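You operate a simulated robot arm through the tools that you are given. There is no shell and no other tool. Be economical: measure what you need, move in short steps, check, and stop when the job is done.

Carry out the task below with a simulated two-armed robot. There is one attempt and no reset: what you move stays moved.

JOB
Pick up the blue roll from the top of the open cabinet with one hand, pass it to the other hand and put it on the front of the cork top.

Only the result counts: the job must be done as asked and must still hold three seconds after the hand-in. Knocking over, shifting, dropping, spilling or breaking anything else fails it.

ROBOT AND FRAMES
Two 7-joint arms with two-finger parallel grippers on one trunk, on a base that drives. Base frame: it is fixed to the floor where the robot stands at the start and does not move with it; the origin is under the middle of the robot, x ahead of it, y to its left, z up. Units: m, degrees, N and s.
The left shoulder is at the start at [0.07, 0.188, 1.336], the right one opposite. With the tool pointing down near the work surface each hand reaches from about 0.1 to 0.7 m from the robot's upright axis, wherever it stands, measured 20 degrees to its own side. Places, roughly: front of the cork top [0.5, 1.8, 0.9]. Payload 3.91 kg a hand.
The TCP of each hand is the grasp point between the finger pads, 0.03 m short of the fingertips. In the tool frame z runs along the fingers and y along their closing line. Largest opening 0.11 m; finger width 0.02, thickness 0.01; the body of the gripper, 0.048 by 0.112 m, starts 0.055 m behind the TCP.
Orientation is that of the tool frame in the base frame, as a unit quaternion [x, y, z, w]. With the fingers straight down and closing along the base's y, the tool's x points along the base's -x, its y along +y and its z along -z.

CONTROLS
- The arms move only by the tool step_arm. It takes "left_moves", "right_moves" or both (then of equal length, played together; a hand with none holds still); each is a list of rows, each an object of numbers (a shift or turn left out is 0, a gripper value left out holds the last): "grip": the gripper command, from -1 (fully open) to 1 (shut), values between in proportion; "dx", "dy", "dz": the shift along the tool's x, y, z in m; "wx", "wy", "wz": the turn, a rotation vector about the tool's x, y, z in degrees. In form: [{"grip": .., "dx": .., "dy": .., "dz": .., "wx": .., "wy": .., "wz": ..}, ...]. A call has 1 to 10 rows; each row is the pose to reach, as a shift and turn from the pose commanded when the call began, along the tool's axes at that moment. A row lasts 0.2 s, in which the tool goes at most 0.05 m and 8.6 degrees; a call with a longer step from one row to the next is refused whole, and so is a gripper value outside its range. A pose out of reach is approached as far as the arm can. The call stops where the force on the tool passes 40 N (or 10 N more than at its start, if that is more) or the arm is blocked; 0.2 s more then pass. Each finger travels about 0.072 m/s and halts on what it meets, pressing with about 26 N; the grip force reading is that of the motor and also rises with nothing between the fingers. The clock runs only during rows and for 0.2 s after the last one: add rows that repeat a pose to give the fingers time. The reply holds the time, the measured pose of the TCP, the force on the tool along the base axes, the opening and the grip force, in the units named above and with some noise, with the torque about the TCP (base axes, N m) and any sound that the robot's microphone picked up, and new pictures: "views" is both (left out), scene, wrist or none (wrist: the cameras of the hands that moved).
- Cameras (640 x 400 px; columns grow to the right, rows downward): "scene" is now at [0.127, -0.0111, 1.5435]; the picture's right is [-0.40, -0.92, -0.00], its down [-0.72, 0.32, -0.62] and it looks along [0.57, -0.25, -0.79] (base axes); focal length 256 px, centre (320, 200). "left" rides on the left gripper at [0.072, -0.017, -0.103] in its tool frame; the picture's right is [0.23, 0.97, 0.00], its down [-0.76, 0.18, -0.62] and it looks along [-0.61, 0.14, 0.78] (tool axes); focal length 222 px, centre (320, 200). "right" rides on the right gripper at [0.072, 0.017, -0.103] in its tool frame; the picture's right is [-0.23, 0.97, 0.00], its down [-0.76, -0.18, -0.62] and it looks along [-0.61, -0.14, 0.78] (tool axes); focal length 222 px, centre (320, 200). There is no depth. A picture from a camera that has moved, and an enlarged one, comes with that camera's place and axes in the base frame and with its lens. The place of the scene camera against the robot may be out by one fixed shift of up to 0.025 m in any direction.
- raise_lower(by): slides the trunk up (or, below 0, down) by that many m; the arms and the scene camera ride with it, the base frame stays. It gives what a move gives, with no picture.
- roll_base(legs): drives the robot by 1 to 6 legs, each [ahead, turn to the left] in m and degrees, along the robot's own axes; the way and the turn of a leg run together, so that a leg with both is an arc; at most 1.5 m and 180 degrees a leg. The arms and the cameras ride along, it lands a little off, and it stops where it bumps. It gives what a move gives, and a new picture of the scene camera.
- aim_head(pan, tilt): turns the head with the scene camera to pan (to the left, within 86 degrees either way) and tilt (down, from -29 to 69), counted from straight ahead of the robot. It gives what a move gives, and a new picture of the scene camera.
- zoom(camera, box): a new picture of the part [left, top, right, bottom] of that camera's present view, enlarged. It takes no simulated time.
- hand_in(): hands the job in; it is judged then, once.

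Go step by step. Nothing tells you exact positions but the pictures and the camera data: compare them with the known pose of the tool, close in by small moves and look again before you grip or let go. The budget is 120 turns and 260 pictures, counting those below and the enlarged ones. Unless the task says otherwise, let go and move clear before handing in.

The tools are called after "Emit:" by a JSON object that holds its "name" and its "arguments". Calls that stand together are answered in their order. step_arm: Moves the arms, as the interface text tells. Its arguments: {"type":"object","properties":{"left_moves":{"type":"array","items":{"type":"object","properties":{"grip":{"type":"number"},"dx":{"type":"number"},"dy":{"type":"number"},"dz":{"type":"number"},"wx":{"type":"number"},"wy":{"type":"number"},"wz":{"type":"number"}}}},"right_moves":{"type":"array","items":{"type":"object","properties":{"grip":{"type":"number"},"dx":{"type":"number"},"dy":{"type":"number"},"dz":{"type":"number"},"wx":{"type":"number"},"wy":{"type":"number"},"wz":{"type":"number"}}}},"views":{"type":"string","enum":["both","scene","wrist","none"]}},"required":[]} The other tools are called the same way: raise_lower (by) slides the trunk up or down; roll_base (legs) drives the base; aim_head (pan, tilt) turns the head that bears the scene camera; zoom (camera, box) takes an enlarged picture of a part of a camera's view; hand_in () hands the job in.

At the start:

```text
clock: 0.0
left_ee_pos: [0.631, 0.0382, 1.0024]
left_tool_rot: [0.0, 1.0, 0.0, 0.0]
left_ft_force: [0.3, 1.2, -0.6]
left_torque: [-0.01, 0.01, -0.04]
left_finger_gap: 0.1099
left_finger_force: 0.0
right_ee_pos: [0.4058, -0.2802, 1.0173]
right_tool_rot: [0.0, 1.0, 0.001, 0.0]
right_ft_force: [-0.1, 0.5, 0.5]
right_torque: [0.03, -0.01, 0.01]
right_finger_gap: 0.1098
right_finger_force: 0.0
trunk travel left (down, up): [-0.846, 0.094]
robot x, y, heading: [0.0018, 0.0022, 0.2]
head pan, tilt: [-23.7, 51.8]
```

scene: 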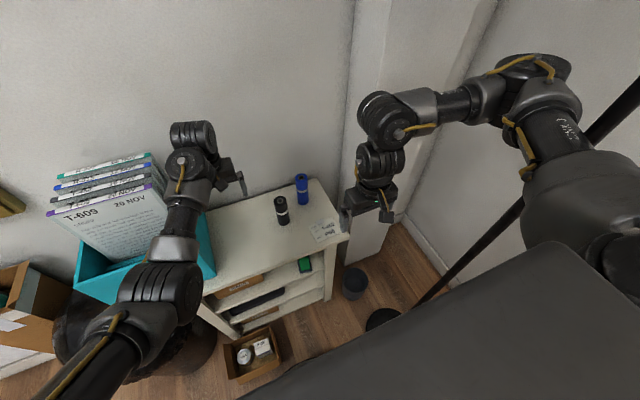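
right: 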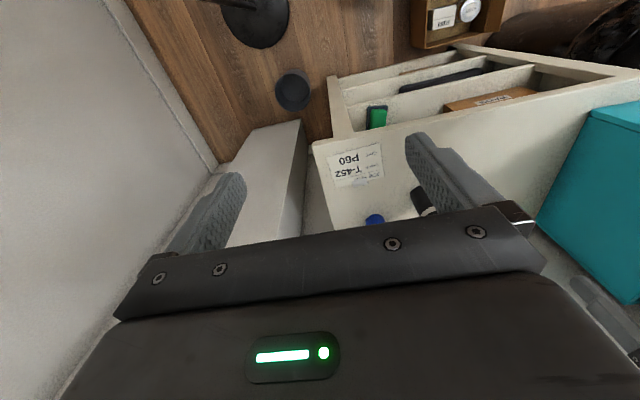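
left: 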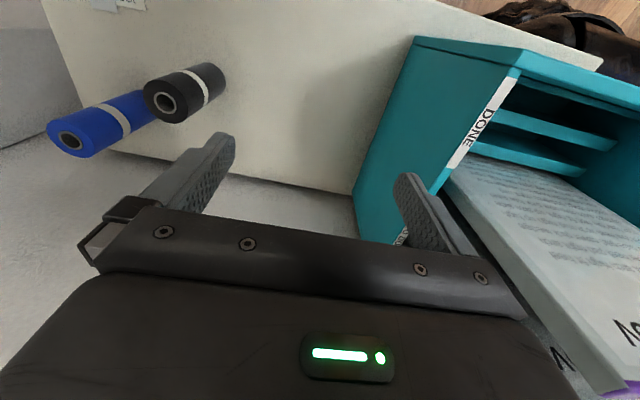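

I see the blue roll standing next to a black one on the cabinet top, roughly at (0.70, -0.19, 0.78). I'll zoom in to measure it.

Emit:
{"name": "zoom", "arguments": {"camera": "scene", "box": [240, 150, 360, 250]}}

Emit:
{"name": "zoom", "arguments": {"camera": "left", "box": [30, 0, 270, 180]}}

Emit:
{"name": "aim_head", "arguments": {"pan": 75, "tilt": 30}}

```text
4.00 times, centred on (300, 200) of scene
camera zoom: at [0.127, -0.0111, 1.5435], right [-0.4, -0.92, 0.0], down [-0.72, 0.32, -0.62], along [0.57, -0.25, -0.79], focal length 1024 px, centre (400, 200)
```

zoom: 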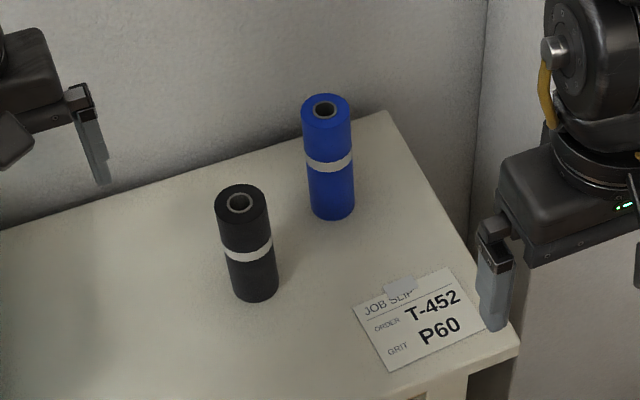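

```text
2.22 times, centred on (150, 90) of left
camera zoom: at [0.56, 0.0209, 1.1052], right [-0.23, 0.97, 0.0], down [0.76, 0.18, 0.62], along [0.61, 0.14, -0.78], focal length 494 px, centre (698, 444)
```

zoom: 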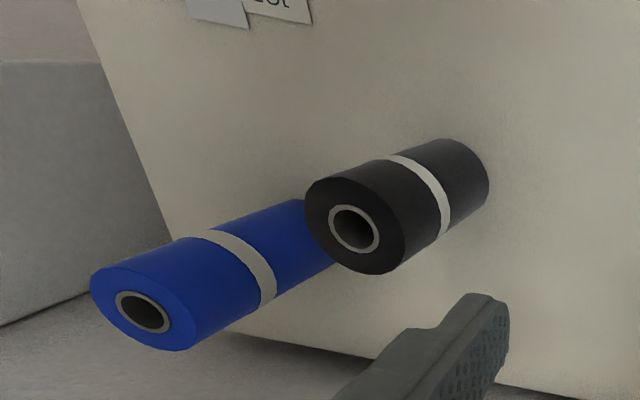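

```text
clock: 1.8
left_ee_pos: [0.6315, 0.0366, 1.0018]
left_tool_rot: [0.0, 1.0, 0.001, 0.0]
left_ft_force: [0.4, -1.0, 0.6]
left_torque: [0.0, 0.0, 0.0]
left_finger_gap: 0.1099
left_finger_force: 0.0
right_ee_pos: [0.4055, -0.2799, 1.0166]
right_tool_rot: [0.0, 1.0, 0.0, 0.0]
right_ft_force: [-0.5, 0.6, -0.2]
right_torque: [-0.03, -0.03, -0.01]
right_finger_gap: 0.1102
right_finger_force: 0.1
trunk travel left (down, up): [-0.846, 0.094]
robot x, y, heading: [0.0016, 0.0022, 0.1]
head pan, tilt: [75.0, 30.0]
camera scene: at [0.0815, 0.1065, 1.5754], right [0.97, -0.26, 0.0], down [-0.13, -0.48, -0.87], along [0.22, 0.84, -0.5], focal length 256 px, centre (320, 200)
```

scene: 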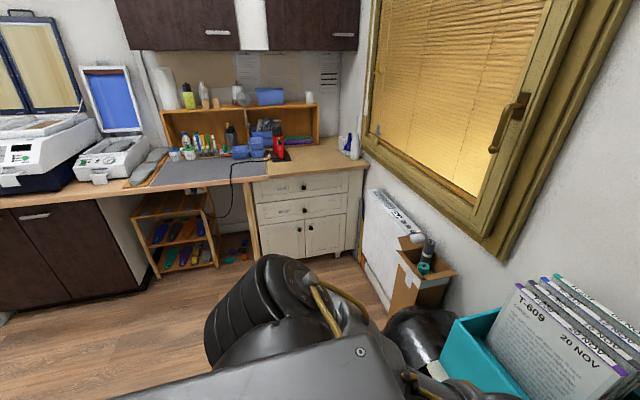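

The cork top is the tan bench section above the white drawers. The blue roll is at about (0.703, -0.195), z 0.77 to 0.90, and the black roll is 12 cm away at (0.637, -0.096). I'll look closer at the bench, then bring the right hand to a tilted pre-grasp. The tilt leaves the top of the roll free for the left hand.

Emit:
{"name": "zoom", "arguments": {"camera": "scene", "box": [220, 100, 380, 200]}}

Emit:
{"name": "aim_head", "arguments": {"pan": -20, "tilt": 48}}

Emit:
{"name": "step_arm", "arguments": {"right_moves": [{"grip": -1, "dx": -0.024, "dy": 0.003, "dz": 0.011, "wx": -1.87, "wy": -6.97, "wz": -4.0}, {"dx": -0.049, "dy": 0.006, "dz": 0.023, "wx": -3.74, "wy": -13.94, "wz": -8.0}, {"dx": -0.073, "dy": 0.009, "dz": 0.034, "wx": -5.61, "wy": -20.9, "wz": -12.0}, {"dx": -0.097, "dy": 0.011, "dz": 0.046, "wx": -7.49, "wy": -27.9, "wz": -16.0}, {"dx": -0.121, "dy": 0.014, "dz": 0.057, "wx": -9.36, "wy": -34.9, "wz": -20.0}, {"dx": -0.146, "dy": 0.017, "dz": 0.069, "wx": -11.2, "wy": -41.8, "wz": -24.0}, {"dx": -0.17, "dy": 0.02, "dz": 0.08, "wx": -13.1, "wy": -48.8, "wz": -28.0}, {"dx": -0.17, "dy": 0.02, "dz": 0.08, "wx": -13.1, "wy": -48.8, "wz": -28.0}]}}

```text
4.00 times, centred on (300, 150) of scene
camera zoom: at [0.0815, 0.1065, 1.5754], right [0.97, -0.26, 0.0], down [-0.13, -0.48, -0.87], along [0.22, 0.84, -0.5], focal length 1024 px, centre (400, 400)
```

zoom: 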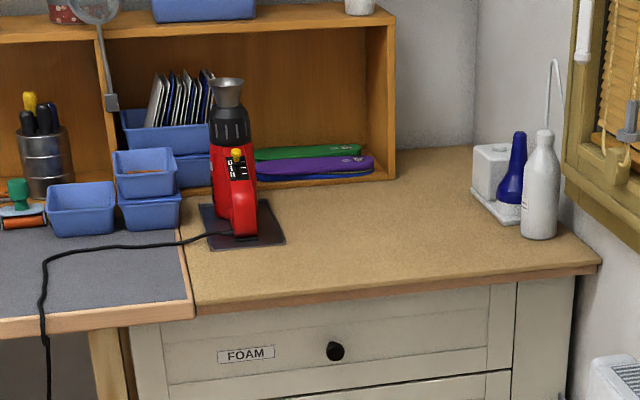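

```text
clock: 3.5
left_ee_pos: [0.6317, 0.0383, 1.0004]
left_tool_rot: [0.0, 1.0, 0.0, 0.0]
left_ft_force: [-0.4, 0.2, -0.3]
left_torque: [0.03, -0.02, 0.03]
left_finger_gap: 0.1102
left_finger_force: 0.2
right_ee_pos: [0.4051, -0.2796, 1.0165]
right_tool_rot: [0.0, 1.0, 0.0, 0.0]
right_ft_force: [0.7, 0.2, 0.9]
right_torque: [0.0, 0.02, -0.01]
right_finger_gap: 0.11
right_finger_force: 0.0
trunk travel left (down, up): [-0.846, 0.094]
robot x, y, heading: [0.0007, -0.0008, -0.0]
head pan, tilt: [-20.0, 48.0]
camera scene: at [0.1321, -0.0078, 1.5486], right [-0.34, -0.94, 0.0], down [-0.7, 0.25, -0.67], along [0.63, -0.23, -0.74], focal length 256 px, centre (320, 200)
```

scene: 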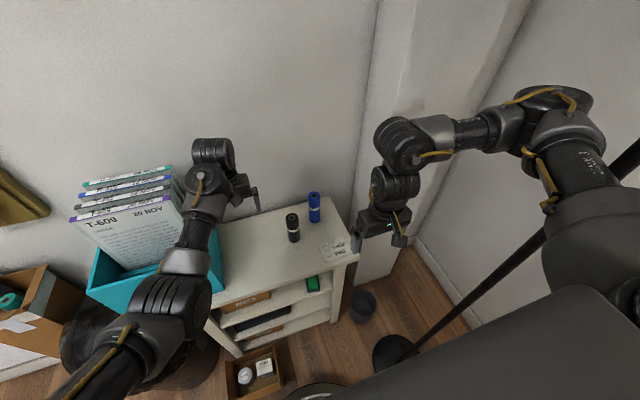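

```text
clock: 4.8
left_ee_pos: [0.6523, 0.0442, 0.9107]
left_tool_rot: [-0.07, 0.994, 0.026, -0.078]
left_ft_force: [11.6, 10.5, 7.3]
left_torque: [-1.22, 1.04, 1.36]
left_finger_gap: 0.1099
left_finger_force: 0.0
right_ee_pos: [0.5604, -0.3004, 0.9433]
right_tool_rot: [-0.147, 0.941, 0.048, 0.299]
right_ft_force: [-2.5, -2.5, -1.3]
right_torque: [0.18, -0.13, 0.08]
right_finger_gap: 0.1098
right_finger_force: 0.0
trunk travel left (down, up): [-0.846, 0.094]
robot x, y, heading: [-0.0002, -0.0022, 0.7]
head pan, tilt: [-20.0, 48.0]
stopped in row 6 (left hand): the arm was blocked; the commanded pose is now the measured one
camera scene: at [0.3062, 0.0143, 1.5445], right [-0.33, -0.94, 0.05], down [-0.77, 0.24, -0.59], along [0.54, -0.23, -0.81], focal length 256 px, centre (320, 200)
camera right: at [0.4434, -0.3214, 0.9858], right [-0.12, 0.98, 0.13], down [0.3, -0.09, 0.95], along [0.94, 0.16, -0.29], focal length 222 px, centre (320, 200)
```

scene: 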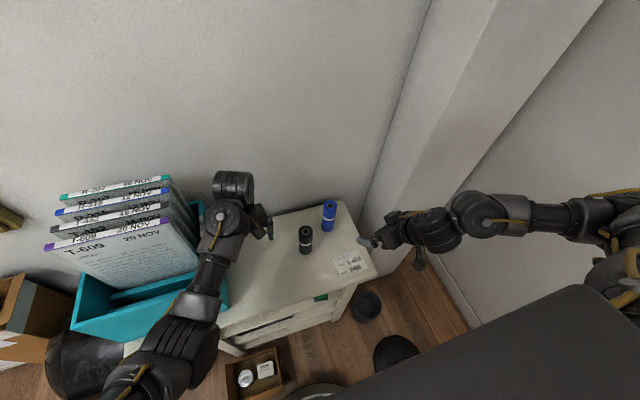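
right: 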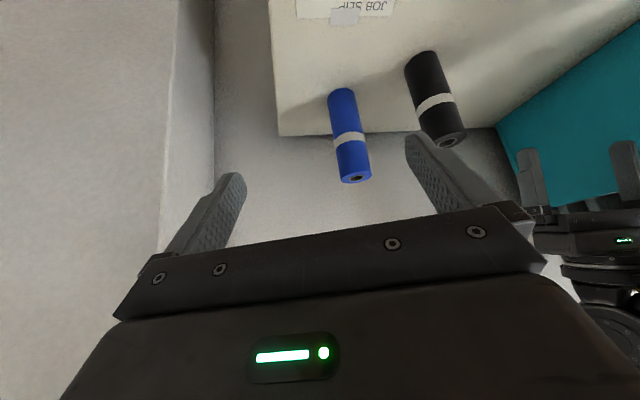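

Reaching made the trunk lean forward, so the left hand dipped and was blocked near the teal box. I'll lift the left hand clear before doing anything else.

Emit:
{"name": "step_arm", "arguments": {"left_moves": [{"dz": -0.03}, {"dz": -0.06}, {"dz": -0.09}, {"dz": -0.12, "dx": 0.02}, {"dz": -0.15, "dx": 0.05}]}}

```text
clock: 5.1
left_ee_pos: [0.591, 0.0947, 0.8341]
left_tool_rot: [-0.188, 0.973, 0.082, -0.106]
left_ft_force: [-250.9, -454.3, 34.6]
left_torque: [29.27, -14.39, 6.01]
left_finger_gap: 0.0738
left_finger_force: 0.0
left hand out of reach, approached as far as the arm can: row 1
right_ee_pos: [0.5182, -0.3543, 0.9438]
right_tool_rot: [-0.156, 0.949, -0.023, 0.273]
right_ft_force: [-0.4, 3.6, 0.8]
right_torque: [-0.18, -0.04, -0.16]
right_finger_gap: 0.11
right_finger_force: 0.2
trunk travel left (down, up): [-0.846, 0.094]
robot x, y, heading: [0.0119, 0.0003, 1.3]
head pan, tilt: [-20.0, 48.0]
stopped in row 1 (left hand): the arm was blocked; the commanded pose is now the measured one
camera scene: at [0.3388, 0.0003, 1.5421], right [-0.32, -0.95, 0.04], down [-0.79, 0.23, -0.57], along [0.53, -0.22, -0.82], focal length 256 px, centre (320, 200)
camera left: at [0.5561, 0.0384, 0.9433], right [-0.54, 0.81, 0.23], down [0.78, 0.38, 0.5], along [0.32, 0.46, -0.83], focal length 222 px, centre (320, 200)
```

scene: 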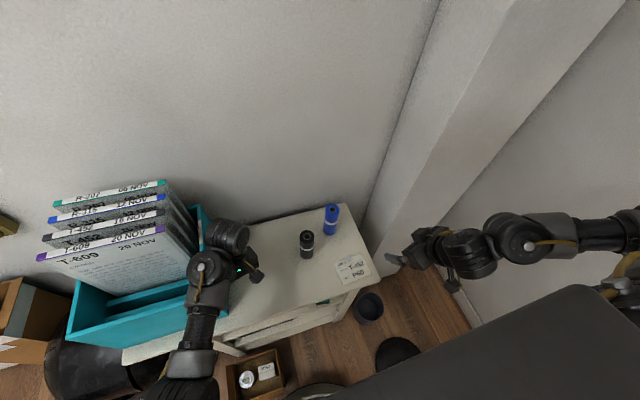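
left: 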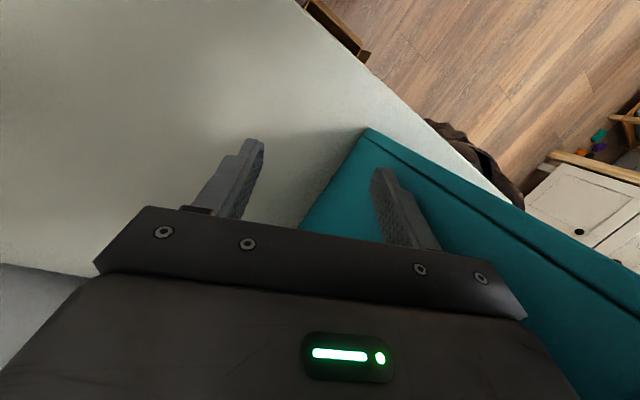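

The left hand is now pressing hard on the box side. I'll read the state at rest before choosing an escape direction.

Emit:
{"name": "step_arm", "arguments": {"left_moves": [{"dx": 0.0}], "right_moves": [{"dx": 0.0}], "views": "scene"}}

```text
clock: 5.4
left_ee_pos: [0.4975, 0.0735, 0.8381]
left_tool_rot: [-0.062, 0.993, 0.076, -0.068]
left_ft_force: [1.4, -0.5, 1.2]
left_torque: [0.01, 0.11, -0.01]
left_finger_gap: 0.1102
left_finger_force: 0.0
right_ee_pos: [0.4954, -0.3961, 0.9813]
right_tool_rot: [-0.176, 0.943, -0.115, 0.259]
right_ft_force: [1.8, 0.7, 0.0]
right_torque: [-0.05, 0.19, -0.13]
right_finger_gap: 0.1099
right_finger_force: 0.0
trunk travel left (down, up): [-0.846, 0.094]
robot x, y, heading: [0.0206, 0.0001, 3.6]
head pan, tilt: [-20.0, 48.0]
stopped in row 1 (left hand): the arm was blocked; the commanded pose is now the measured one
camera scene: at [0.3364, 0.0051, 1.5442], right [-0.28, -0.96, 0.04], down [-0.79, 0.21, -0.58], along [0.55, -0.19, -0.81], focal length 256 px, centre (320, 200)
```

scene: 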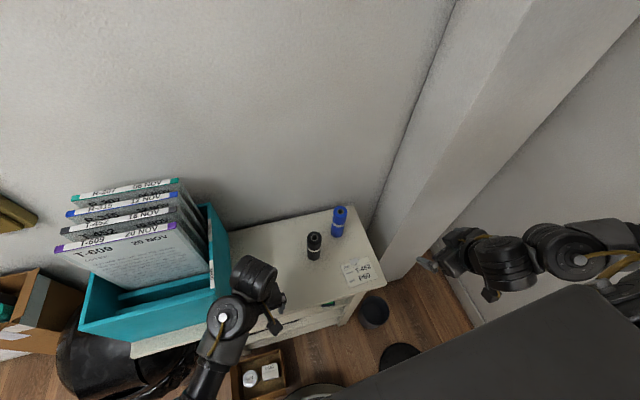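

Emit:
{"name": "step_arm", "arguments": {"left_moves": [{"dx": 0.0}, {"dx": 0.0}], "right_moves": [{"dx": 0.0}, {"dx": 0.0}], "views": "both"}}

```text
clock: 5.8
left_ee_pos: [0.3975, 0.1024, 0.816]
left_tool_rot: [-0.037, 0.99, 0.109, -0.08]
left_ft_force: [-0.4, 0.2, -3.1]
left_torque: [0.12, 0.07, -0.68]
left_finger_gap: 0.1099
left_finger_force: 0.0
right_ee_pos: [0.4238, -0.4639, 0.9791]
right_tool_rot: [-0.21, 0.946, -0.194, 0.149]
right_ft_force: [-1.8, -7.6, 4.2]
right_torque: [0.5, 0.05, 0.34]
right_finger_gap: 0.1098
right_finger_force: 0.0
trunk travel left (down, up): [-0.846, 0.094]
robot x, y, heading: [0.0203, -0.0041, 3.8]
head pan, tilt: [-20.0, 48.0]
stopped in row 1 (left hand): the arm was blocked; the commanded pose is now the measured one
camera scene: at [0.3337, 0.0094, 1.5457], right [-0.28, -0.96, 0.04], down [-0.79, 0.2, -0.58], along [0.55, -0.19, -0.81], focal length 256 px, centre (320, 200)
camera right: at [0.319, -0.4508, 1.0478], right [-0.13, 0.92, -0.37], down [0.49, 0.39, 0.78], along [0.86, -0.08, -0.51], focal length 222 px, centre (320, 200)
camera left: at [0.345, 0.0576, 0.9224], right [-0.28, 0.93, 0.25], down [0.84, 0.11, 0.52], along [0.46, 0.35, -0.81], focal length 222 px, centre (320, 200)
```

scene: 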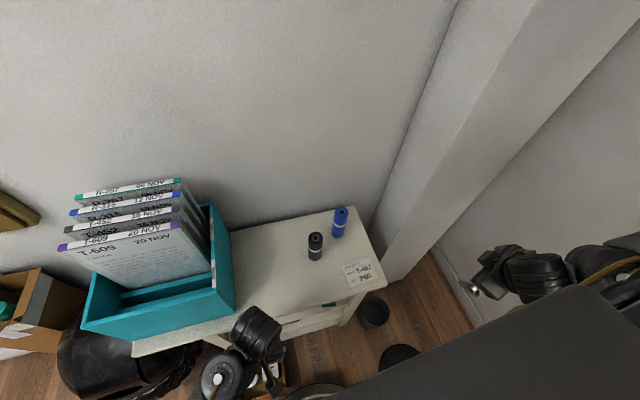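
right: 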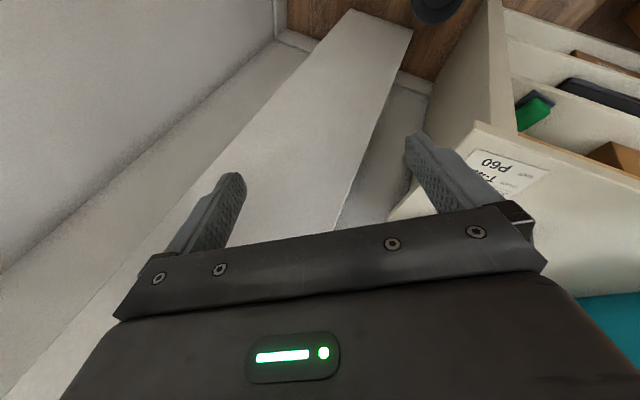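
left: 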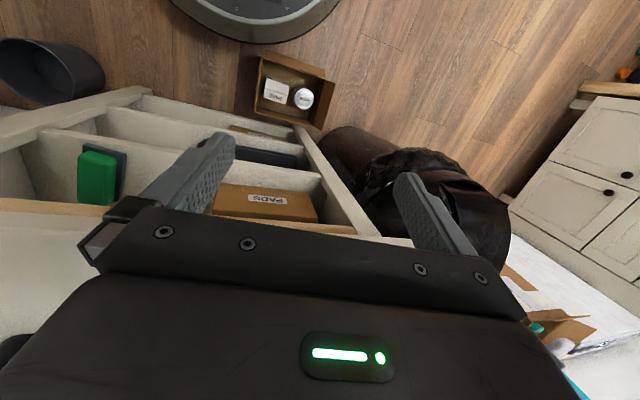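

Both arms are drifting and the torso is leaning, and I don't yet know why. I'll zoom in on the surroundings, including the box and the lamp stand, to see what's happening.

Emit:
{"name": "zoom", "arguments": {"camera": "scene", "box": [320, 240, 640, 400]}}

Emit:
{"name": "zoom", "arguments": {"camera": "scene", "box": [40, 160, 400, 400]}}

Emit:
{"name": "step_arm", "arguments": {"left_moves": [{"dx": 0.0}], "right_moves": [{"dx": 0.0}], "views": "none"}}

```text
2.00 times, centred on (480, 320) of scene
camera zoom: at [0.3337, 0.0094, 1.5457], right [-0.28, -0.96, 0.04], down [-0.79, 0.2, -0.58], along [0.55, -0.19, -0.81], focal length 512 px, centre (0, -40)
```

zoom: 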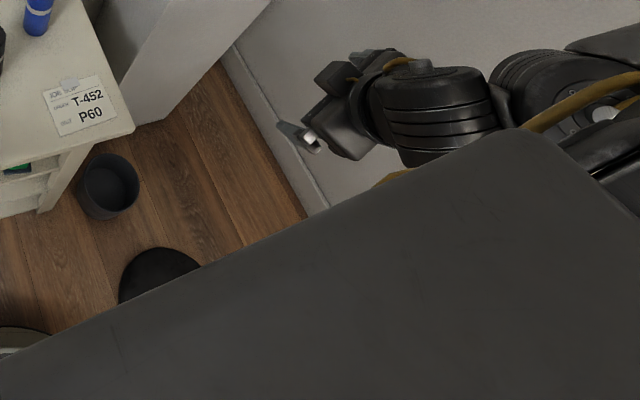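

```text
1.67 times, centred on (220, 280) of scene
camera zoom: at [0.3337, 0.0094, 1.5457], right [-0.28, -0.96, 0.04], down [-0.79, 0.2, -0.58], along [0.55, -0.19, -0.81], focal length 427 px, centre (487, 67)
```

zoom: 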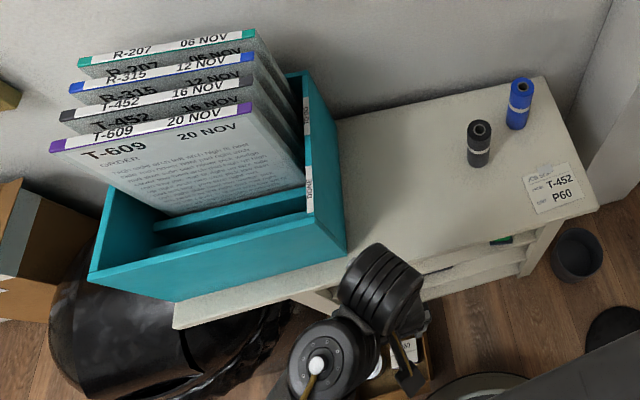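

```text
clock: 6.1
left_ee_pos: [0.3323, 0.1697, 0.8066]
left_tool_rot: [-0.01, 0.99, 0.128, -0.049]
left_ft_force: [-2.3, 1.0, -1.9]
left_torque: [0.0, -0.09, -0.05]
left_finger_gap: 0.1102
left_finger_force: 0.0
right_ee_pos: [0.4621, -0.4835, 1.0137]
right_tool_rot: [-0.229, 0.925, -0.223, 0.203]
right_ft_force: [15.3, -6.6, 9.1]
right_torque: [0.74, 1.28, -0.2]
right_finger_gap: 0.11
right_finger_force: 0.1
trunk travel left (down, up): [-0.846, 0.094]
robot x, y, heading: [0.0193, -0.0034, 4.8]
head pan, tilt: [-20.0, 48.0]
stopped in row 1 (left hand): the arm was blocked; the commanded pose is now the measured one
```

Before moving further I'll look toward the right arm for whatever it is touching.

Emit:
{"name": "aim_head", "arguments": {"pan": -75, "tilt": 35}}

```text
clock: 7.3
left_ee_pos: [0.3358, 0.1683, 0.8056]
left_tool_rot: [-0.005, 0.99, 0.13, -0.05]
left_ft_force: [-0.6, -0.8, 1.8]
left_torque: [-0.02, -0.05, -0.02]
left_finger_gap: 0.1099
left_finger_force: 0.0
right_ee_pos: [0.4625, -0.4891, 1.0193]
right_tool_rot: [-0.234, 0.922, -0.235, 0.201]
right_ft_force: [-8.6, 1.5, -3.5]
right_torque: [-0.21, -0.68, 0.29]
right_finger_gap: 0.1101
right_finger_force: 0.1
trunk travel left (down, up): [-0.846, 0.094]
robot x, y, heading: [0.0174, -0.0039, 4.3]
head pan, tilt: [-75.0, 35.0]
camera scene: at [0.2886, -0.0457, 1.5686], right [-0.94, -0.33, 0.12], down [-0.29, 0.53, -0.8], along [0.2, -0.78, -0.59], focal length 256 px, centre (320, 200)
```

scene: 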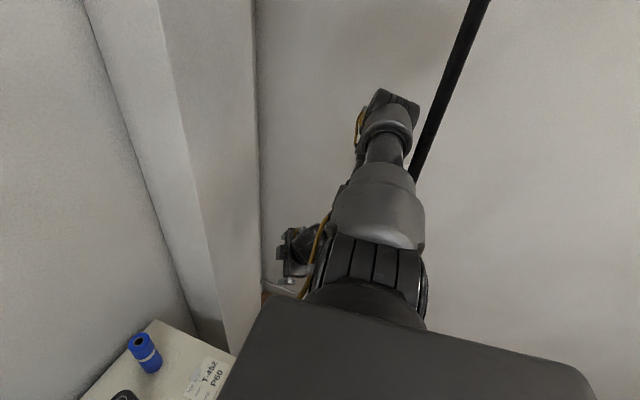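

The lamp pole stands at roughly (0.25, -0.48), just behind the right elbow, so backing up could hit it. I'll bring the right hand inboard in small steps, away from the pole and wall.

Emit:
{"name": "step_arm", "arguments": {"right_moves": [{"dx": -0.018, "dy": 0.015, "dz": -0.01}, {"dx": -0.037, "dy": 0.03, "dz": -0.02}], "views": "scene"}}

```text
clock: 7.7
left_ee_pos: [0.3246, 0.1813, 0.8269]
left_tool_rot: [0.066, 0.991, 0.115, -0.009]
left_ft_force: [0.3, -1.5, -0.1]
left_torque: [0.06, 0.04, -0.02]
left_finger_gap: 0.11
left_finger_force: 0.0
right_ee_pos: [0.4974, -0.5086, 1.0523]
right_tool_rot: [-0.227, 0.908, -0.238, 0.259]
right_ft_force: [19.1, 1.9, 10.8]
right_torque: [0.23, 1.53, -0.57]
right_finger_gap: 0.1101
right_finger_force: 0.1
right hand out of reach, approached as far as the arm can: row 1
trunk travel left (down, up): [-0.846, 0.094]
robot x, y, heading: [0.025, -0.0057, 5.4]
head pan, tilt: [-75.0, 35.0]
stopped in row 1 (left hand): the arm was blocked; the commanded pose is now the measured one
camera scene: at [0.3116, -0.0471, 1.5673], right [-0.93, -0.35, 0.12], down [-0.3, 0.53, -0.79], along [0.21, -0.77, -0.6], focal length 256 px, centre (320, 200)
```

scene: 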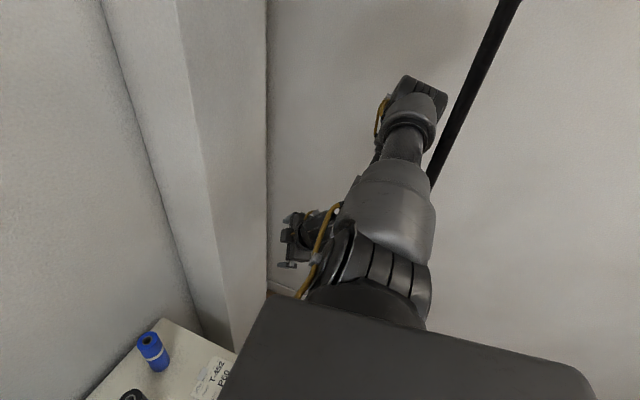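

Emit:
{"name": "raise_lower", "arguments": {"by": 0.02}}

```text
clock: 8.0
left_ee_pos: [0.3272, 0.1976, 0.8608]
left_tool_rot: [0.09, 0.99, 0.111, 0.02]
left_ft_force: [4.3, -0.8, -0.2]
left_torque: [0.04, 0.34, 0.06]
left_finger_gap: 0.1101
left_finger_force: 0.0
right_ee_pos: [0.5039, -0.5308, 1.0243]
right_tool_rot: [-0.16, 0.939, -0.192, 0.237]
right_ft_force: [-12.0, 20.0, -13.1]
right_torque: [-1.53, -0.99, -0.02]
right_finger_gap: 0.1102
right_finger_force: 0.0
trunk travel left (down, up): [-0.85, 0.09]
robot x, y, heading: [0.0494, -0.0227, 15.4]
head pan, tilt: [-75.0, 35.0]
stopped: the arm was blocked; the commanded pose is now the measured one
```

The base has turned to 15° and something is clearly jammed. I'll look at the right arm and the workspace again.

Emit:
{"name": "aim_head", "arguments": {"pan": -60, "tilt": 45}}

Emit:
{"name": "aim_head", "arguments": {"pan": 30, "tilt": 45}}

```text
clock: 8.8
left_ee_pos: [0.3657, 0.1919, 0.844]
left_tool_rot: [0.119, 0.988, 0.1, 0.007]
left_ft_force: [0.0, 1.0, 0.2]
left_torque: [-0.14, 0.0, 0.04]
left_finger_gap: 0.1099
left_finger_force: 0.1
right_ee_pos: [0.5234, -0.5575, 0.9904]
right_tool_rot: [-0.175, 0.937, -0.169, 0.251]
right_ft_force: [-16.4, 81.0, -51.4]
right_torque: [-5.67, -3.1, -3.14]
right_finger_gap: 0.1099
right_finger_force: 0.0
trunk travel left (down, up): [-0.85, 0.09]
robot x, y, heading: [0.0811, -0.0785, 1.2]
head pan, tilt: [-60.0, 45.0]
camera scene: at [0.3938, -0.1306, 1.5478], right [-0.85, -0.52, 0.12], down [-0.46, 0.61, -0.65], along [0.26, -0.6, -0.75], focal length 256 px, centre (320, 200)
```

scene: 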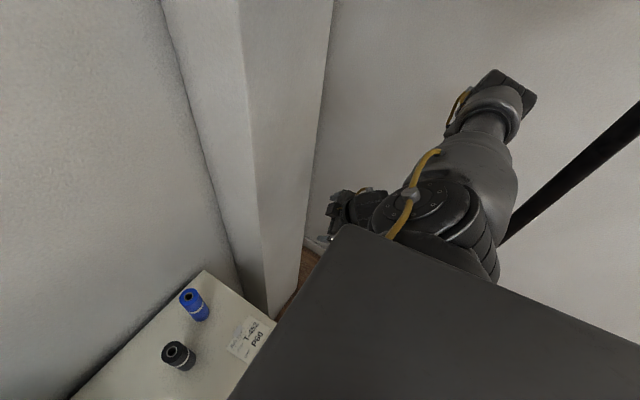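

```text
clock: 10.4
left_ee_pos: [0.0691, 0.038, 0.8269]
left_tool_rot: [-0.106, 0.99, 0.075, 0.05]
left_ft_force: [1.4, -0.6, -4.0]
left_torque: [0.07, 0.08, -0.1]
left_finger_gap: 0.1099
left_finger_force: 0.0
right_ee_pos: [0.4956, -0.5452, 1.009]
right_tool_rot: [-0.235, 0.922, -0.089, 0.293]
right_ft_force: [-3.7, -4.2, -0.9]
right_torque: [0.32, -0.36, 0.13]
right_finger_gap: 0.1098
right_finger_force: 0.1
trunk travel left (down, up): [-0.85, 0.09]
robot x, y, heading: [-0.0956, -0.191, 50.5]
head pan, tilt: [30.0, 45.0]
camera scene: at [0.127, -0.0922, 1.5546], right [0.98, -0.16, -0.12], down [-0.2, -0.68, -0.71], along [0.04, 0.72, -0.7], focal length 256 px, centre (320, 200)
```

scene: 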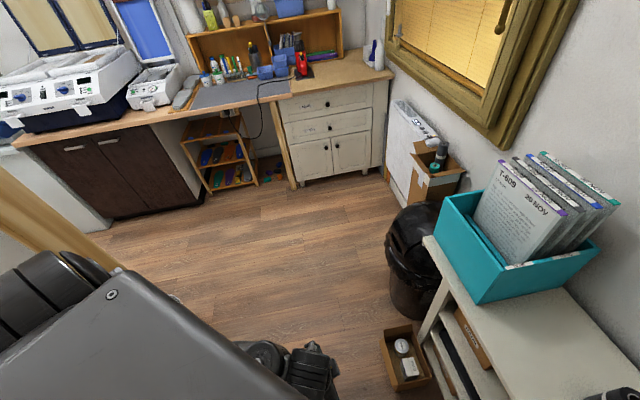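

The robot got pushed back and turned to 50°. The contact is gone, since the forces are now near zero. I'll check the right side, where the lamp and roll are.

Emit:
{"name": "aim_head", "arguments": {"pan": -70, "tilt": 35}}

```text
clock: 12.2
left_ee_pos: [0.0301, 0.1313, 0.9172]
left_tool_rot: [-0.265, 0.92, 0.215, 0.192]
left_ft_force: [0.0, 0.0, -0.4]
left_torque: [-0.01, 0.01, 0.0]
left_finger_gap: 0.1099
left_finger_force: 0.1
right_ee_pos: [0.5508, -0.4962, 1.0795]
right_tool_rot: [-0.255, 0.842, -0.324, 0.347]
right_ft_force: [1.3, -0.7, 0.1]
right_torque: [0.03, 0.02, -0.01]
right_finger_gap: 0.1101
right_finger_force: 0.1
trunk travel left (down, up): [-0.85, 0.09]
robot x, y, heading: [-0.1601, -0.3715, 77.2]
head pan, tilt: [-70.0, 35.0]
camera scene: at [0.0697, -0.2333, 1.5672], right [0.13, -0.99, 0.03], down [-0.63, -0.1, -0.77], along [0.76, 0.08, -0.64], focal length 256 px, centre (320, 200)
```

scene: 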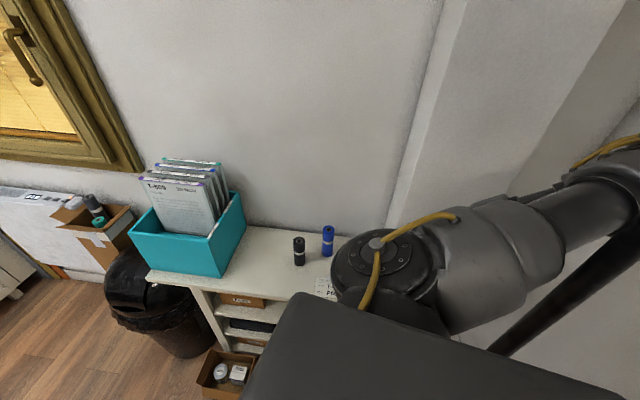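

Emit:
{"name": "step_arm", "arguments": {"right_moves": [{"dx": 0.0}], "views": "scene"}}

```text
clock: 12.5
left_ee_pos: [0.1536, 0.0885, 0.9676]
left_tool_rot: [-0.091, 0.935, 0.21, 0.272]
left_ft_force: [31.0, -27.8, 9.0]
left_torque: [1.78, 2.46, 2.14]
left_finger_gap: 0.1099
left_finger_force: 0.0
right_ee_pos: [0.5217, -0.5261, 1.1033]
right_tool_rot: [-0.15, 0.849, -0.326, 0.388]
right_ft_force: [34.7, 34.7, 20.3]
right_torque: [-0.71, 2.55, -3.19]
right_finger_gap: 0.1099
right_finger_force: 0.0
trunk travel left (down, up): [-0.85, 0.09]
robot x, y, heading: [-0.1706, -0.4037, 83.8]
head pan, tilt: [-70.0, 35.0]
stopped in row 1 (left hand): the arm was blocked; the commanded pose is now the measured one
camera scene: at [0.0426, -0.2489, 1.5731], right [0.24, -0.97, 0.02], down [-0.62, -0.17, -0.77], along [0.75, 0.17, -0.64], focal length 256 px, centre (320, 200)
```

scene: 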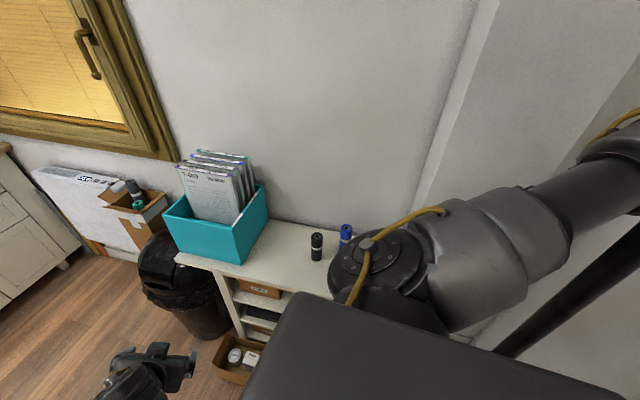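

The arm is on the near side of the lamp pole, so driving ahead along +y takes it away from the pole and wall. I'll drive 0.25 m.

Emit:
{"name": "roll_base", "arguments": {"legs": [[0.25, 0]]}}

```text
clock: 13.2
left_ee_pos: [-0.1225, 0.0845, 0.9175]
left_tool_rot: [-0.273, 0.905, 0.223, 0.236]
left_ft_force: [-0.3, 1.4, -0.3]
left_torque: [-0.03, -0.03, -0.03]
left_finger_gap: 0.11
left_finger_force: 0.0
right_ee_pos: [0.5067, -0.3201, 1.1647]
right_tool_rot: [-0.046, 0.788, -0.018, 0.614]
right_ft_force: [-0.1, 1.2, -0.5]
right_torque: [-0.01, -0.02, -0.08]
right_finger_gap: 0.11
right_finger_force: 0.0
trunk travel left (down, up): [-0.85, 0.09]
robot x, y, heading: [-0.1646, -0.4054, 84.8]
head pan, tilt: [-70.0, 35.0]
stopped in leg 1: the robot was blocked; the commanded pose is now the measured one
camera scene: at [-0.0892, -0.3042, 1.5711], right [0.26, -0.97, 0.01], down [-0.55, -0.15, -0.82], along [0.8, 0.21, -0.57], focal length 256 px, centre (320, 200)
```

scene: 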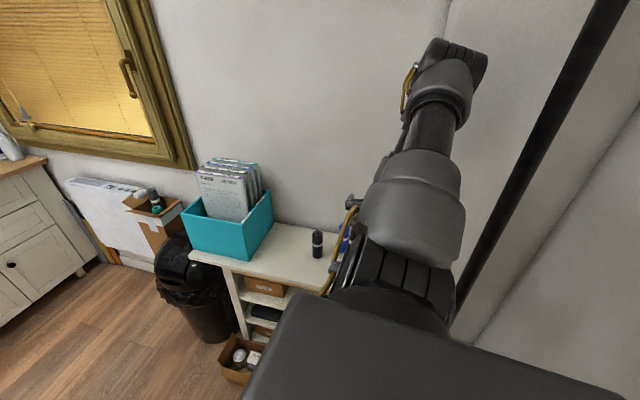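

The torso looks upright again and the right arm is free. I'll try a short drive ahead.

Emit:
{"name": "roll_base", "arguments": {"legs": [[0.15, 0]]}}

```text
clock: 14.0
left_ee_pos: [-0.116, 0.0824, 0.9211]
left_tool_rot: [-0.269, 0.906, 0.226, 0.234]
left_ft_force: [-0.3, 0.2, -0.9]
left_torque: [-0.01, 0.02, 0.01]
left_finger_gap: 0.1103
left_finger_force: 0.0
right_ee_pos: [0.5154, -0.3269, 1.1596]
right_tool_rot: [-0.043, 0.789, -0.017, 0.612]
right_ft_force: [0.0, 0.4, -0.5]
right_torque: [0.0, 0.03, 0.01]
right_finger_gap: 0.11
right_finger_force: 0.1
trunk travel left (down, up): [-0.85, 0.09]
robot x, y, heading: [-0.1671, -0.399, 84.6]
head pan, tilt: [-70.0, 35.0]
stopped in leg 1: the robot was blocked; the commanded pose is now the measured one
camera scene: at [-0.0786, -0.3113, 1.5713], right [0.25, -0.97, 0.0], down [-0.55, -0.14, -0.82], along [0.8, 0.21, -0.57], focal length 256 px, centre (320, 200)
```

scene: 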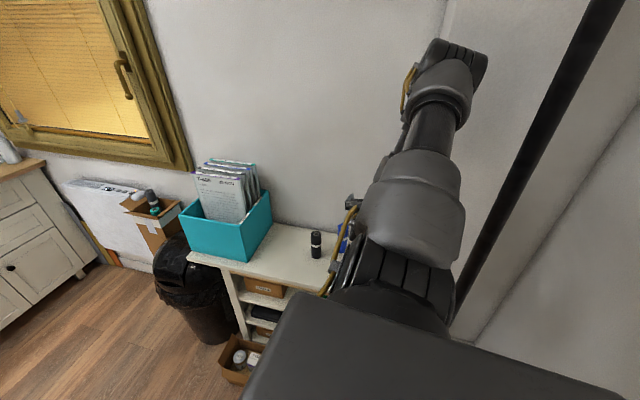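

The drive is blocked by something I can't see here. I'll look ahead and down.

Emit:
{"name": "aim_head", "arguments": {"pan": 0, "tilt": 65}}

Emit:
{"name": "aim_head", "arguments": {"pan": 80, "tilt": 50}}

```text
clock: 15.4
left_ee_pos: [-0.1109, 0.0838, 0.9206]
left_tool_rot: [-0.269, 0.907, 0.226, 0.232]
left_ft_force: [0.4, 0.1, 0.6]
left_torque: [0.0, -0.02, 0.0]
left_finger_gap: 0.1101
left_finger_force: 0.0
right_ee_pos: [0.521, -0.3247, 1.1569]
right_tool_rot: [-0.044, 0.791, -0.019, 0.609]
right_ft_force: [-0.2, -0.1, 0.0]
right_torque: [0.05, 0.02, -0.03]
right_finger_gap: 0.1101
right_finger_force: 0.0
trunk travel left (down, up): [-0.85, 0.09]
robot x, y, heading: [-0.1723, -0.4009, 84.4]
head pan, tilt: [0.0, 65.0]
camera scene: at [-0.1503, -0.2706, 1.5309], right [1.0, -0.1, 0.0], down [-0.09, -0.9, -0.42], along [0.04, 0.42, -0.91], focal length 256 px, centre (320, 200)
```

scene: 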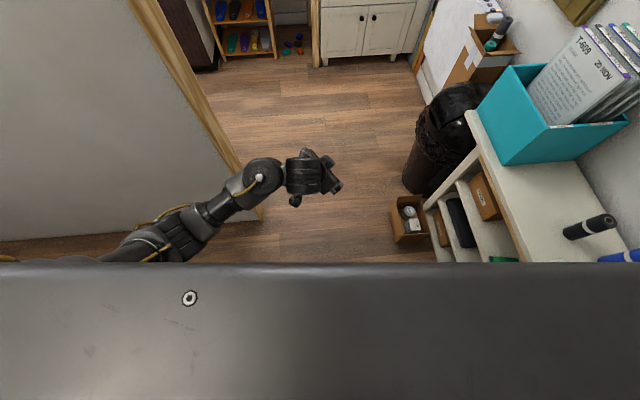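

```text
clock: 16.9
left_ee_pos: [-0.1114, 0.0834, 0.9201]
left_tool_rot: [-0.269, 0.907, 0.227, 0.233]
left_ft_force: [-0.7, -0.2, 0.4]
left_torque: [-0.01, 0.0, 0.03]
left_finger_gap: 0.11
left_finger_force: 0.1
right_ee_pos: [0.5212, -0.3255, 1.1578]
right_tool_rot: [-0.043, 0.791, -0.019, 0.61]
right_ft_force: [0.8, 0.3, -0.1]
right_torque: [0.04, -0.02, 0.0]
right_finger_gap: 0.1101
right_finger_force: 0.0
trunk travel left (down, up): [-0.85, 0.09]
robot x, y, heading: [-0.1657, -0.4001, 84.5]
head pan, tilt: [80.0, 50.0]
camera scene: at [-0.2315, -0.3106, 1.549], right [0.27, 0.96, 0.0], down [0.74, -0.2, -0.64], along [-0.62, 0.17, -0.77], focal length 256 px, centre (320, 200)
```

scene: 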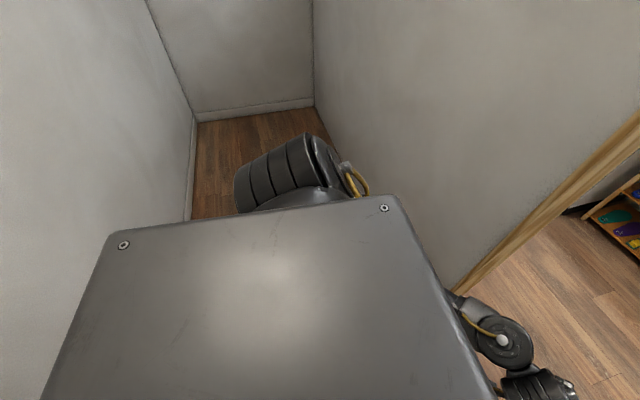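

Emit:
{"name": "aim_head", "arguments": {"pan": -86, "tilt": 60}}

Emit:
{"name": "aim_head", "arguments": {"pan": -40, "tilt": 60}}

```text
clock: 19.4
left_ee_pos: [-0.1121, 0.0844, 0.9197]
left_tool_rot: [-0.269, 0.907, 0.225, 0.232]
left_ft_force: [-0.1, 1.1, -0.8]
left_torque: [-0.02, 0.0, 0.02]
left_finger_gap: 0.1102
left_finger_force: 0.0
right_ee_pos: [0.5203, -0.3249, 1.1567]
right_tool_rot: [-0.043, 0.79, -0.019, 0.611]
right_ft_force: [-0.8, 0.7, 0.6]
right_torque: [0.03, 0.01, -0.04]
right_finger_gap: 0.1102
right_finger_force: 0.0
trunk travel left (down, up): [-0.85, 0.09]
robot x, y, heading: [-0.1692, -0.4004, 84.6]
head pan, tilt: [-85.9, 60.0]
camera scene: at [-0.0906, -0.3327, 1.5365], right [-0.02, -1.0, 0.0], down [-0.87, 0.02, -0.5], along [0.5, -0.01, -0.87], focal length 256 px, centre (320, 200)
```

scene: 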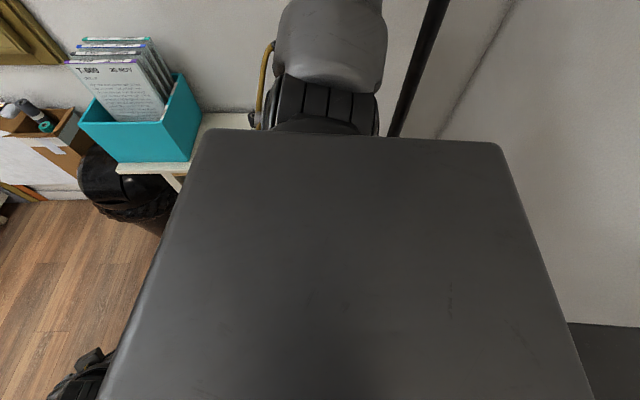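

```text
clock: 20.6
left_ee_pos: [-0.1103, 0.0831, 0.92]
left_tool_rot: [-0.269, 0.907, 0.226, 0.232]
left_ft_force: [-0.2, -0.1, -0.1]
left_torque: [-0.02, 0.03, -0.01]
left_finger_gap: 0.1097
left_finger_force: 0.0
right_ee_pos: [0.5211, -0.3255, 1.1587]
right_tool_rot: [-0.043, 0.791, -0.02, 0.61]
right_ft_force: [-0.5, 0.3, -0.2]
right_torque: [-0.02, 0.01, 0.0]
right_finger_gap: 0.1098
right_finger_force: 0.0
trunk travel left (down, up): [-0.85, 0.09]
robot x, y, heading: [-0.1717, -0.4036, 84.6]
head pan, tilt: [-40.0, 60.0]
camera scene: at [-0.1097, -0.2845, 1.5365], right [0.7, -0.71, 0.0], down [-0.62, -0.61, -0.5], along [0.36, 0.35, -0.87], focal length 256 px, centre (320, 200)
```

scene: 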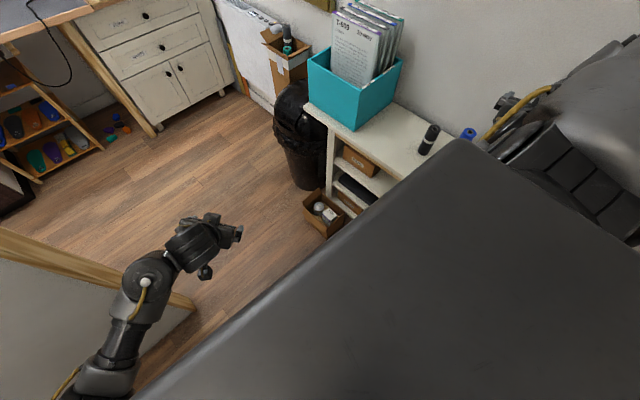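

The path ahead looks clear, so the base itself may be catching on the lamp foot. I'll try a small turn to the left.

Emit:
{"name": "roll_base", "arguments": {"legs": [[0, 6]]}}

Emit:
{"name": "roll_base", "arguments": {"legs": [[0.08, 0]]}}

```text
clock: 21.5
left_ee_pos: [-0.1596, 0.0865, 0.9191]
left_tool_rot: [-0.316, 0.892, 0.238, 0.22]
left_ft_force: [0.4, 0.5, 1.0]
left_torque: [0.02, -0.02, 0.02]
left_finger_gap: 0.1101
left_finger_force: 0.0
right_ee_pos: [0.5112, -0.2546, 1.1572]
right_tool_rot: [-0.084, 0.788, 0.014, 0.61]
right_ft_force: [-0.7, 0.2, -0.3]
right_torque: [0.04, 0.04, 0.02]
right_finger_gap: 0.1101
right_finger_force: 0.1
trunk travel left (down, up): [-0.85, 0.09]
robot x, y, heading: [-0.1683, -0.4017, 90.3]
head pan, tilt: [-40.0, 60.0]
camera scene: at [-0.1179, -0.2806, 1.5365], right [0.77, -0.64, 0.0], down [-0.55, -0.67, -0.5], along [0.32, 0.39, -0.87], focal length 256 px, centre (320, 200)
```

scene: 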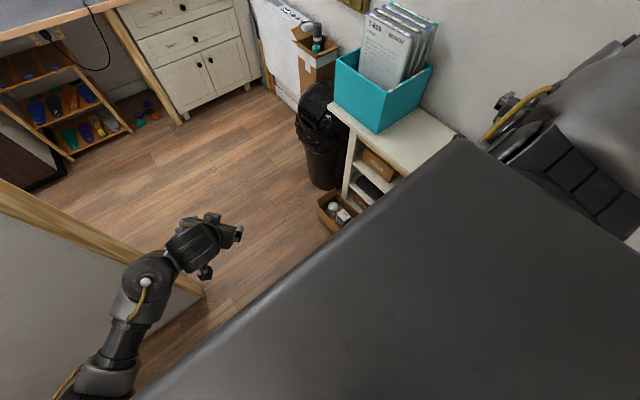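

```text
clock: 22.6
left_ee_pos: [-0.1619, 0.167, 0.9215]
left_tool_rot: [-0.316, 0.892, 0.238, 0.22]
left_ft_force: [-0.2, -1.0, 0.4]
left_torque: [-0.01, -0.06, -0.02]
left_finger_gap: 0.1098
left_finger_force: 0.1
right_ee_pos: [0.5083, -0.1749, 1.1582]
right_tool_rot: [-0.084, 0.787, 0.014, 0.61]
right_ft_force: [0.2, 0.1, 0.1]
right_torque: [0.0, -0.02, 0.0]
right_finger_gap: 0.1101
right_finger_force: 0.0
trunk travel left (down, up): [-0.85, 0.09]
robot x, y, heading: [-0.1709, -0.3205, 90.6]
head pan, tilt: [-40.0, 60.0]
camera scene: at [-0.1206, -0.2006, 1.5366], right [0.77, -0.64, 0.0], down [-0.55, -0.67, -0.5], along [0.32, 0.39, -0.87], focal length 256 px, centre (320, 200)
```

scene: 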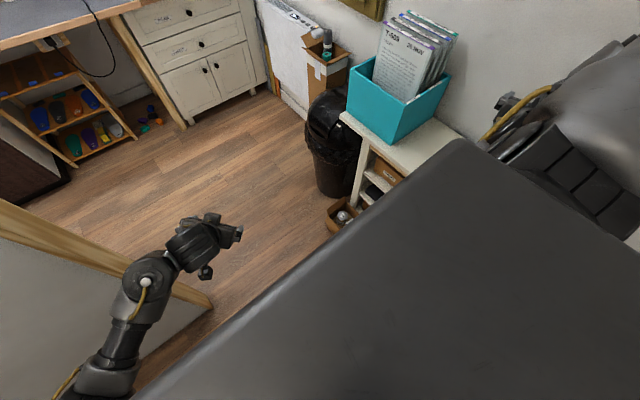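

The base is driving properly again. I'll edge ahead to put more distance between the right arm and the pole, then fold the right arm back to a tool-down pose in front of the robot.

Emit:
{"name": "roll_base", "arguments": {"legs": [[0.13, 0]]}}

Emit:
{"name": "aim_head", "arguments": {"pan": -75, "tilt": 35}}

```text
clock: 23.9
left_ee_pos: [-0.1607, 0.2982, 0.9202]
left_tool_rot: [-0.314, 0.892, 0.237, 0.221]
left_ft_force: [0.6, 0.1, 0.3]
left_torque: [-0.02, 0.02, 0.0]
left_finger_gap: 0.11
left_finger_force: 0.0
right_ee_pos: [0.5071, -0.0445, 1.158]
right_tool_rot: [-0.082, 0.788, 0.011, 0.611]
right_ft_force: [0.5, 0.2, 0.2]
right_torque: [-0.01, 0.0, 0.0]
right_finger_gap: 0.1101
right_finger_force: 0.1
trunk travel left (down, up): [-0.85, 0.09]
robot x, y, heading: [-0.1709, -0.189, 90.5]
head pan, tilt: [-40.0, 60.0]
camera scene: at [-0.1217, -0.0685, 1.5365], right [0.77, -0.64, 0.0], down [-0.55, -0.67, -0.5], along [0.32, 0.39, -0.87], focal length 256 px, centre (320, 200)
```

scene: 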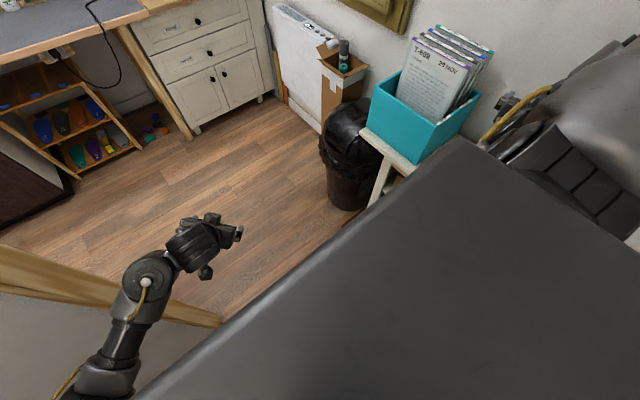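

```text
clock: 24.9
left_ee_pos: [-0.1624, 0.2983, 0.9202]
left_tool_rot: [-0.315, 0.892, 0.237, 0.222]
left_ft_force: [-0.1, -0.4, 0.8]
left_torque: [0.01, 0.0, 0.05]
left_finger_gap: 0.1099
left_finger_force: 0.0
right_ee_pos: [0.5062, -0.0447, 1.1577]
right_tool_rot: [-0.083, 0.788, 0.012, 0.61]
right_ft_force: [-0.1, -0.2, 0.3]
right_torque: [0.01, 0.05, 0.01]
right_finger_gap: 0.11
right_finger_force: 0.1
trunk travel left (down, up): [-0.85, 0.09]
robot x, y, heading: [-0.1721, -0.1877, 90.4]
head pan, tilt: [-75.0, 35.0]
camera scene: at [-0.0795, -0.0961, 1.5707], right [0.27, -0.96, 0.0], down [-0.55, -0.15, -0.82], along [0.79, 0.22, -0.57], focal length 256 px, centre (320, 200)
```

scene: 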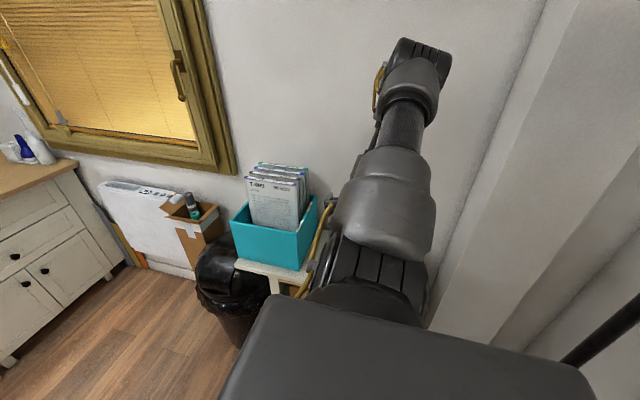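

The pole is well clear now. Stage one of the fold is to pull the right hand back 0.2 m and tilt it to point down.

Emit:
{"name": "step_arm", "arguments": {"right_moves": [{"dx": 0.005, "dy": 0.003, "dz": -0.019, "wy": 7.5}, {"dx": 0.01, "dy": 0.006, "dz": -0.038, "wy": 15}, {"dx": 0.0145, "dy": 0.009, "dz": -0.058, "wy": 22.5}, {"dx": 0.019, "dy": 0.012, "dz": -0.077, "wy": 30}, {"dx": 0.024, "dy": 0.0145, "dz": -0.096, "wy": 37.5}, {"dx": 0.029, "dy": 0.0175, "dz": -0.115, "wy": 45}, {"dx": 0.034, "dy": 0.02, "dz": -0.134, "wy": 52.5}, {"dx": 0.039, "dy": 0.023, "dz": -0.154, "wy": 60}, {"dx": 0.0435, "dy": 0.026, "dz": -0.173, "wy": 67.5}, {"dx": 0.0484, "dy": 0.029, "dz": -0.192, "wy": 75}], "views": "scene"}}

```text
clock: 27.1
left_ee_pos: [-0.1614, 0.2988, 0.9193]
left_tool_rot: [-0.315, 0.893, 0.237, 0.22]
left_ft_force: [-0.6, -0.2, -0.7]
left_torque: [0.0, -0.02, 0.01]
left_finger_gap: 0.11
left_finger_force: 0.0
right_ee_pos: [0.3785, -0.0865, 1.1408]
right_tool_rot: [-0.073, 0.997, -0.04, 0.004]
right_ft_force: [0.1, -0.6, 0.4]
right_torque: [0.01, 0.0, -0.02]
right_finger_gap: 0.11
right_finger_force: 0.0
right hand out of reach, approached as far as the arm can: row 1, 2, 3, 4, 5, 6, 7, 8, 9, 10
trunk travel left (down, up): [-0.85, 0.09]
robot x, y, heading: [-0.1728, -0.1868, 90.6]
head pan, tilt: [-75.0, 35.0]
camera scene: at [-0.078, -0.0958, 1.5707], right [0.26, -0.96, 0.0], down [-0.55, -0.15, -0.82], along [0.79, 0.22, -0.57], focal length 256 px, centre (320, 200)
```

scene: 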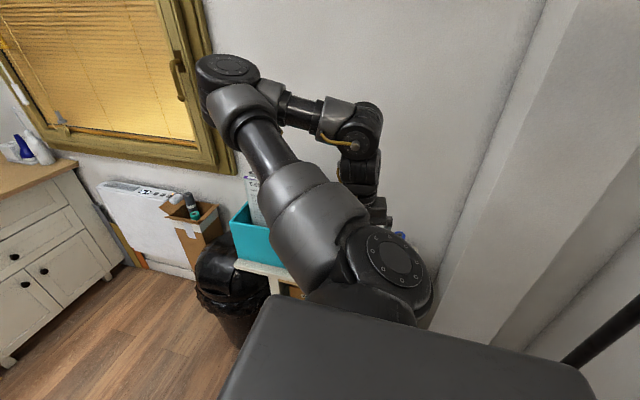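

That worked without moving the torso. Next I'll swing the right hand to the robot's front with a 90° yaw.

Emit:
{"name": "step_arm", "arguments": {"right_moves": [{"dx": 0.0223, "dy": 0.0336, "dz": 0.002, "wz": -8.2}, {"dx": 0.0446, "dy": 0.0672, "dz": 0.005, "wz": -16.4}, {"dx": 0.0669, "dy": 0.1008, "dz": 0.01, "wz": -24.6}, {"dx": 0.0892, "dy": 0.1344, "dz": 0.015, "wz": -32.8}, {"dx": 0.1115, "dy": 0.168, "dz": 0.02, "wz": -41}, {"dx": 0.1338, "dy": 0.2016, "dz": 0.025, "wz": -49.2}, {"dx": 0.1561, "dy": 0.2352, "dz": 0.03, "wz": -57.4}, {"dx": 0.1784, "dy": 0.2688, "dz": 0.035, "wz": -65.6}, {"dx": 0.2007, "dy": 0.3024, "dz": 0.04, "wz": -73.8}, {"dx": 0.223, "dy": 0.336, "dz": 0.05, "wz": -82}], "views": "scene"}}

```text
clock: 29.3
left_ee_pos: [-0.1634, 0.2993, 0.9203]
left_tool_rot: [-0.315, 0.892, 0.236, 0.221]
left_ft_force: [0.1, 0.3, -0.4]
left_torque: [0.01, 0.0, -0.03]
left_finger_gap: 0.11
left_finger_force: 0.2
right_ee_pos: [0.1179, 0.2115, 1.0534]
right_tool_rot: [0.711, -0.702, 0.035, 0.026]
right_ft_force: [-0.6, 0.0, 0.1]
right_torque: [-0.02, -0.01, 0.02]
right_finger_gap: 0.11
right_finger_force: 0.0
right hand out of reach, approached as far as the arm can: row 1, 2, 3, 4, 5, 6, 7, 8, 9, 10
trunk travel left (down, up): [-0.85, 0.09]
robot x, y, heading: [-0.1741, -0.1875, 90.4]
head pan, tilt: [-75.0, 35.0]
camera scene: at [-0.0816, -0.0934, 1.5708], right [0.26, -0.96, 0.0], down [-0.55, -0.15, -0.82], along [0.79, 0.22, -0.57], focal length 256 px, centre (320, 200)
```

scene: 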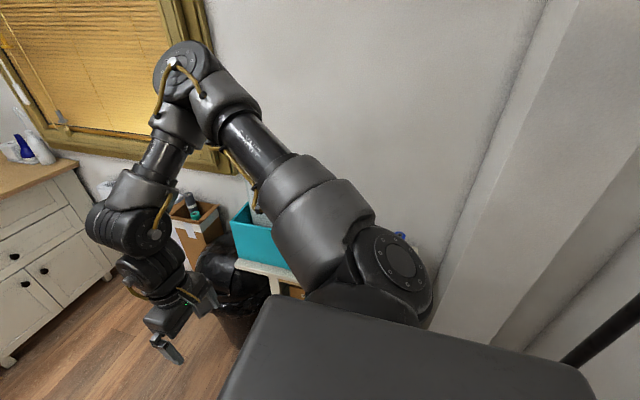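

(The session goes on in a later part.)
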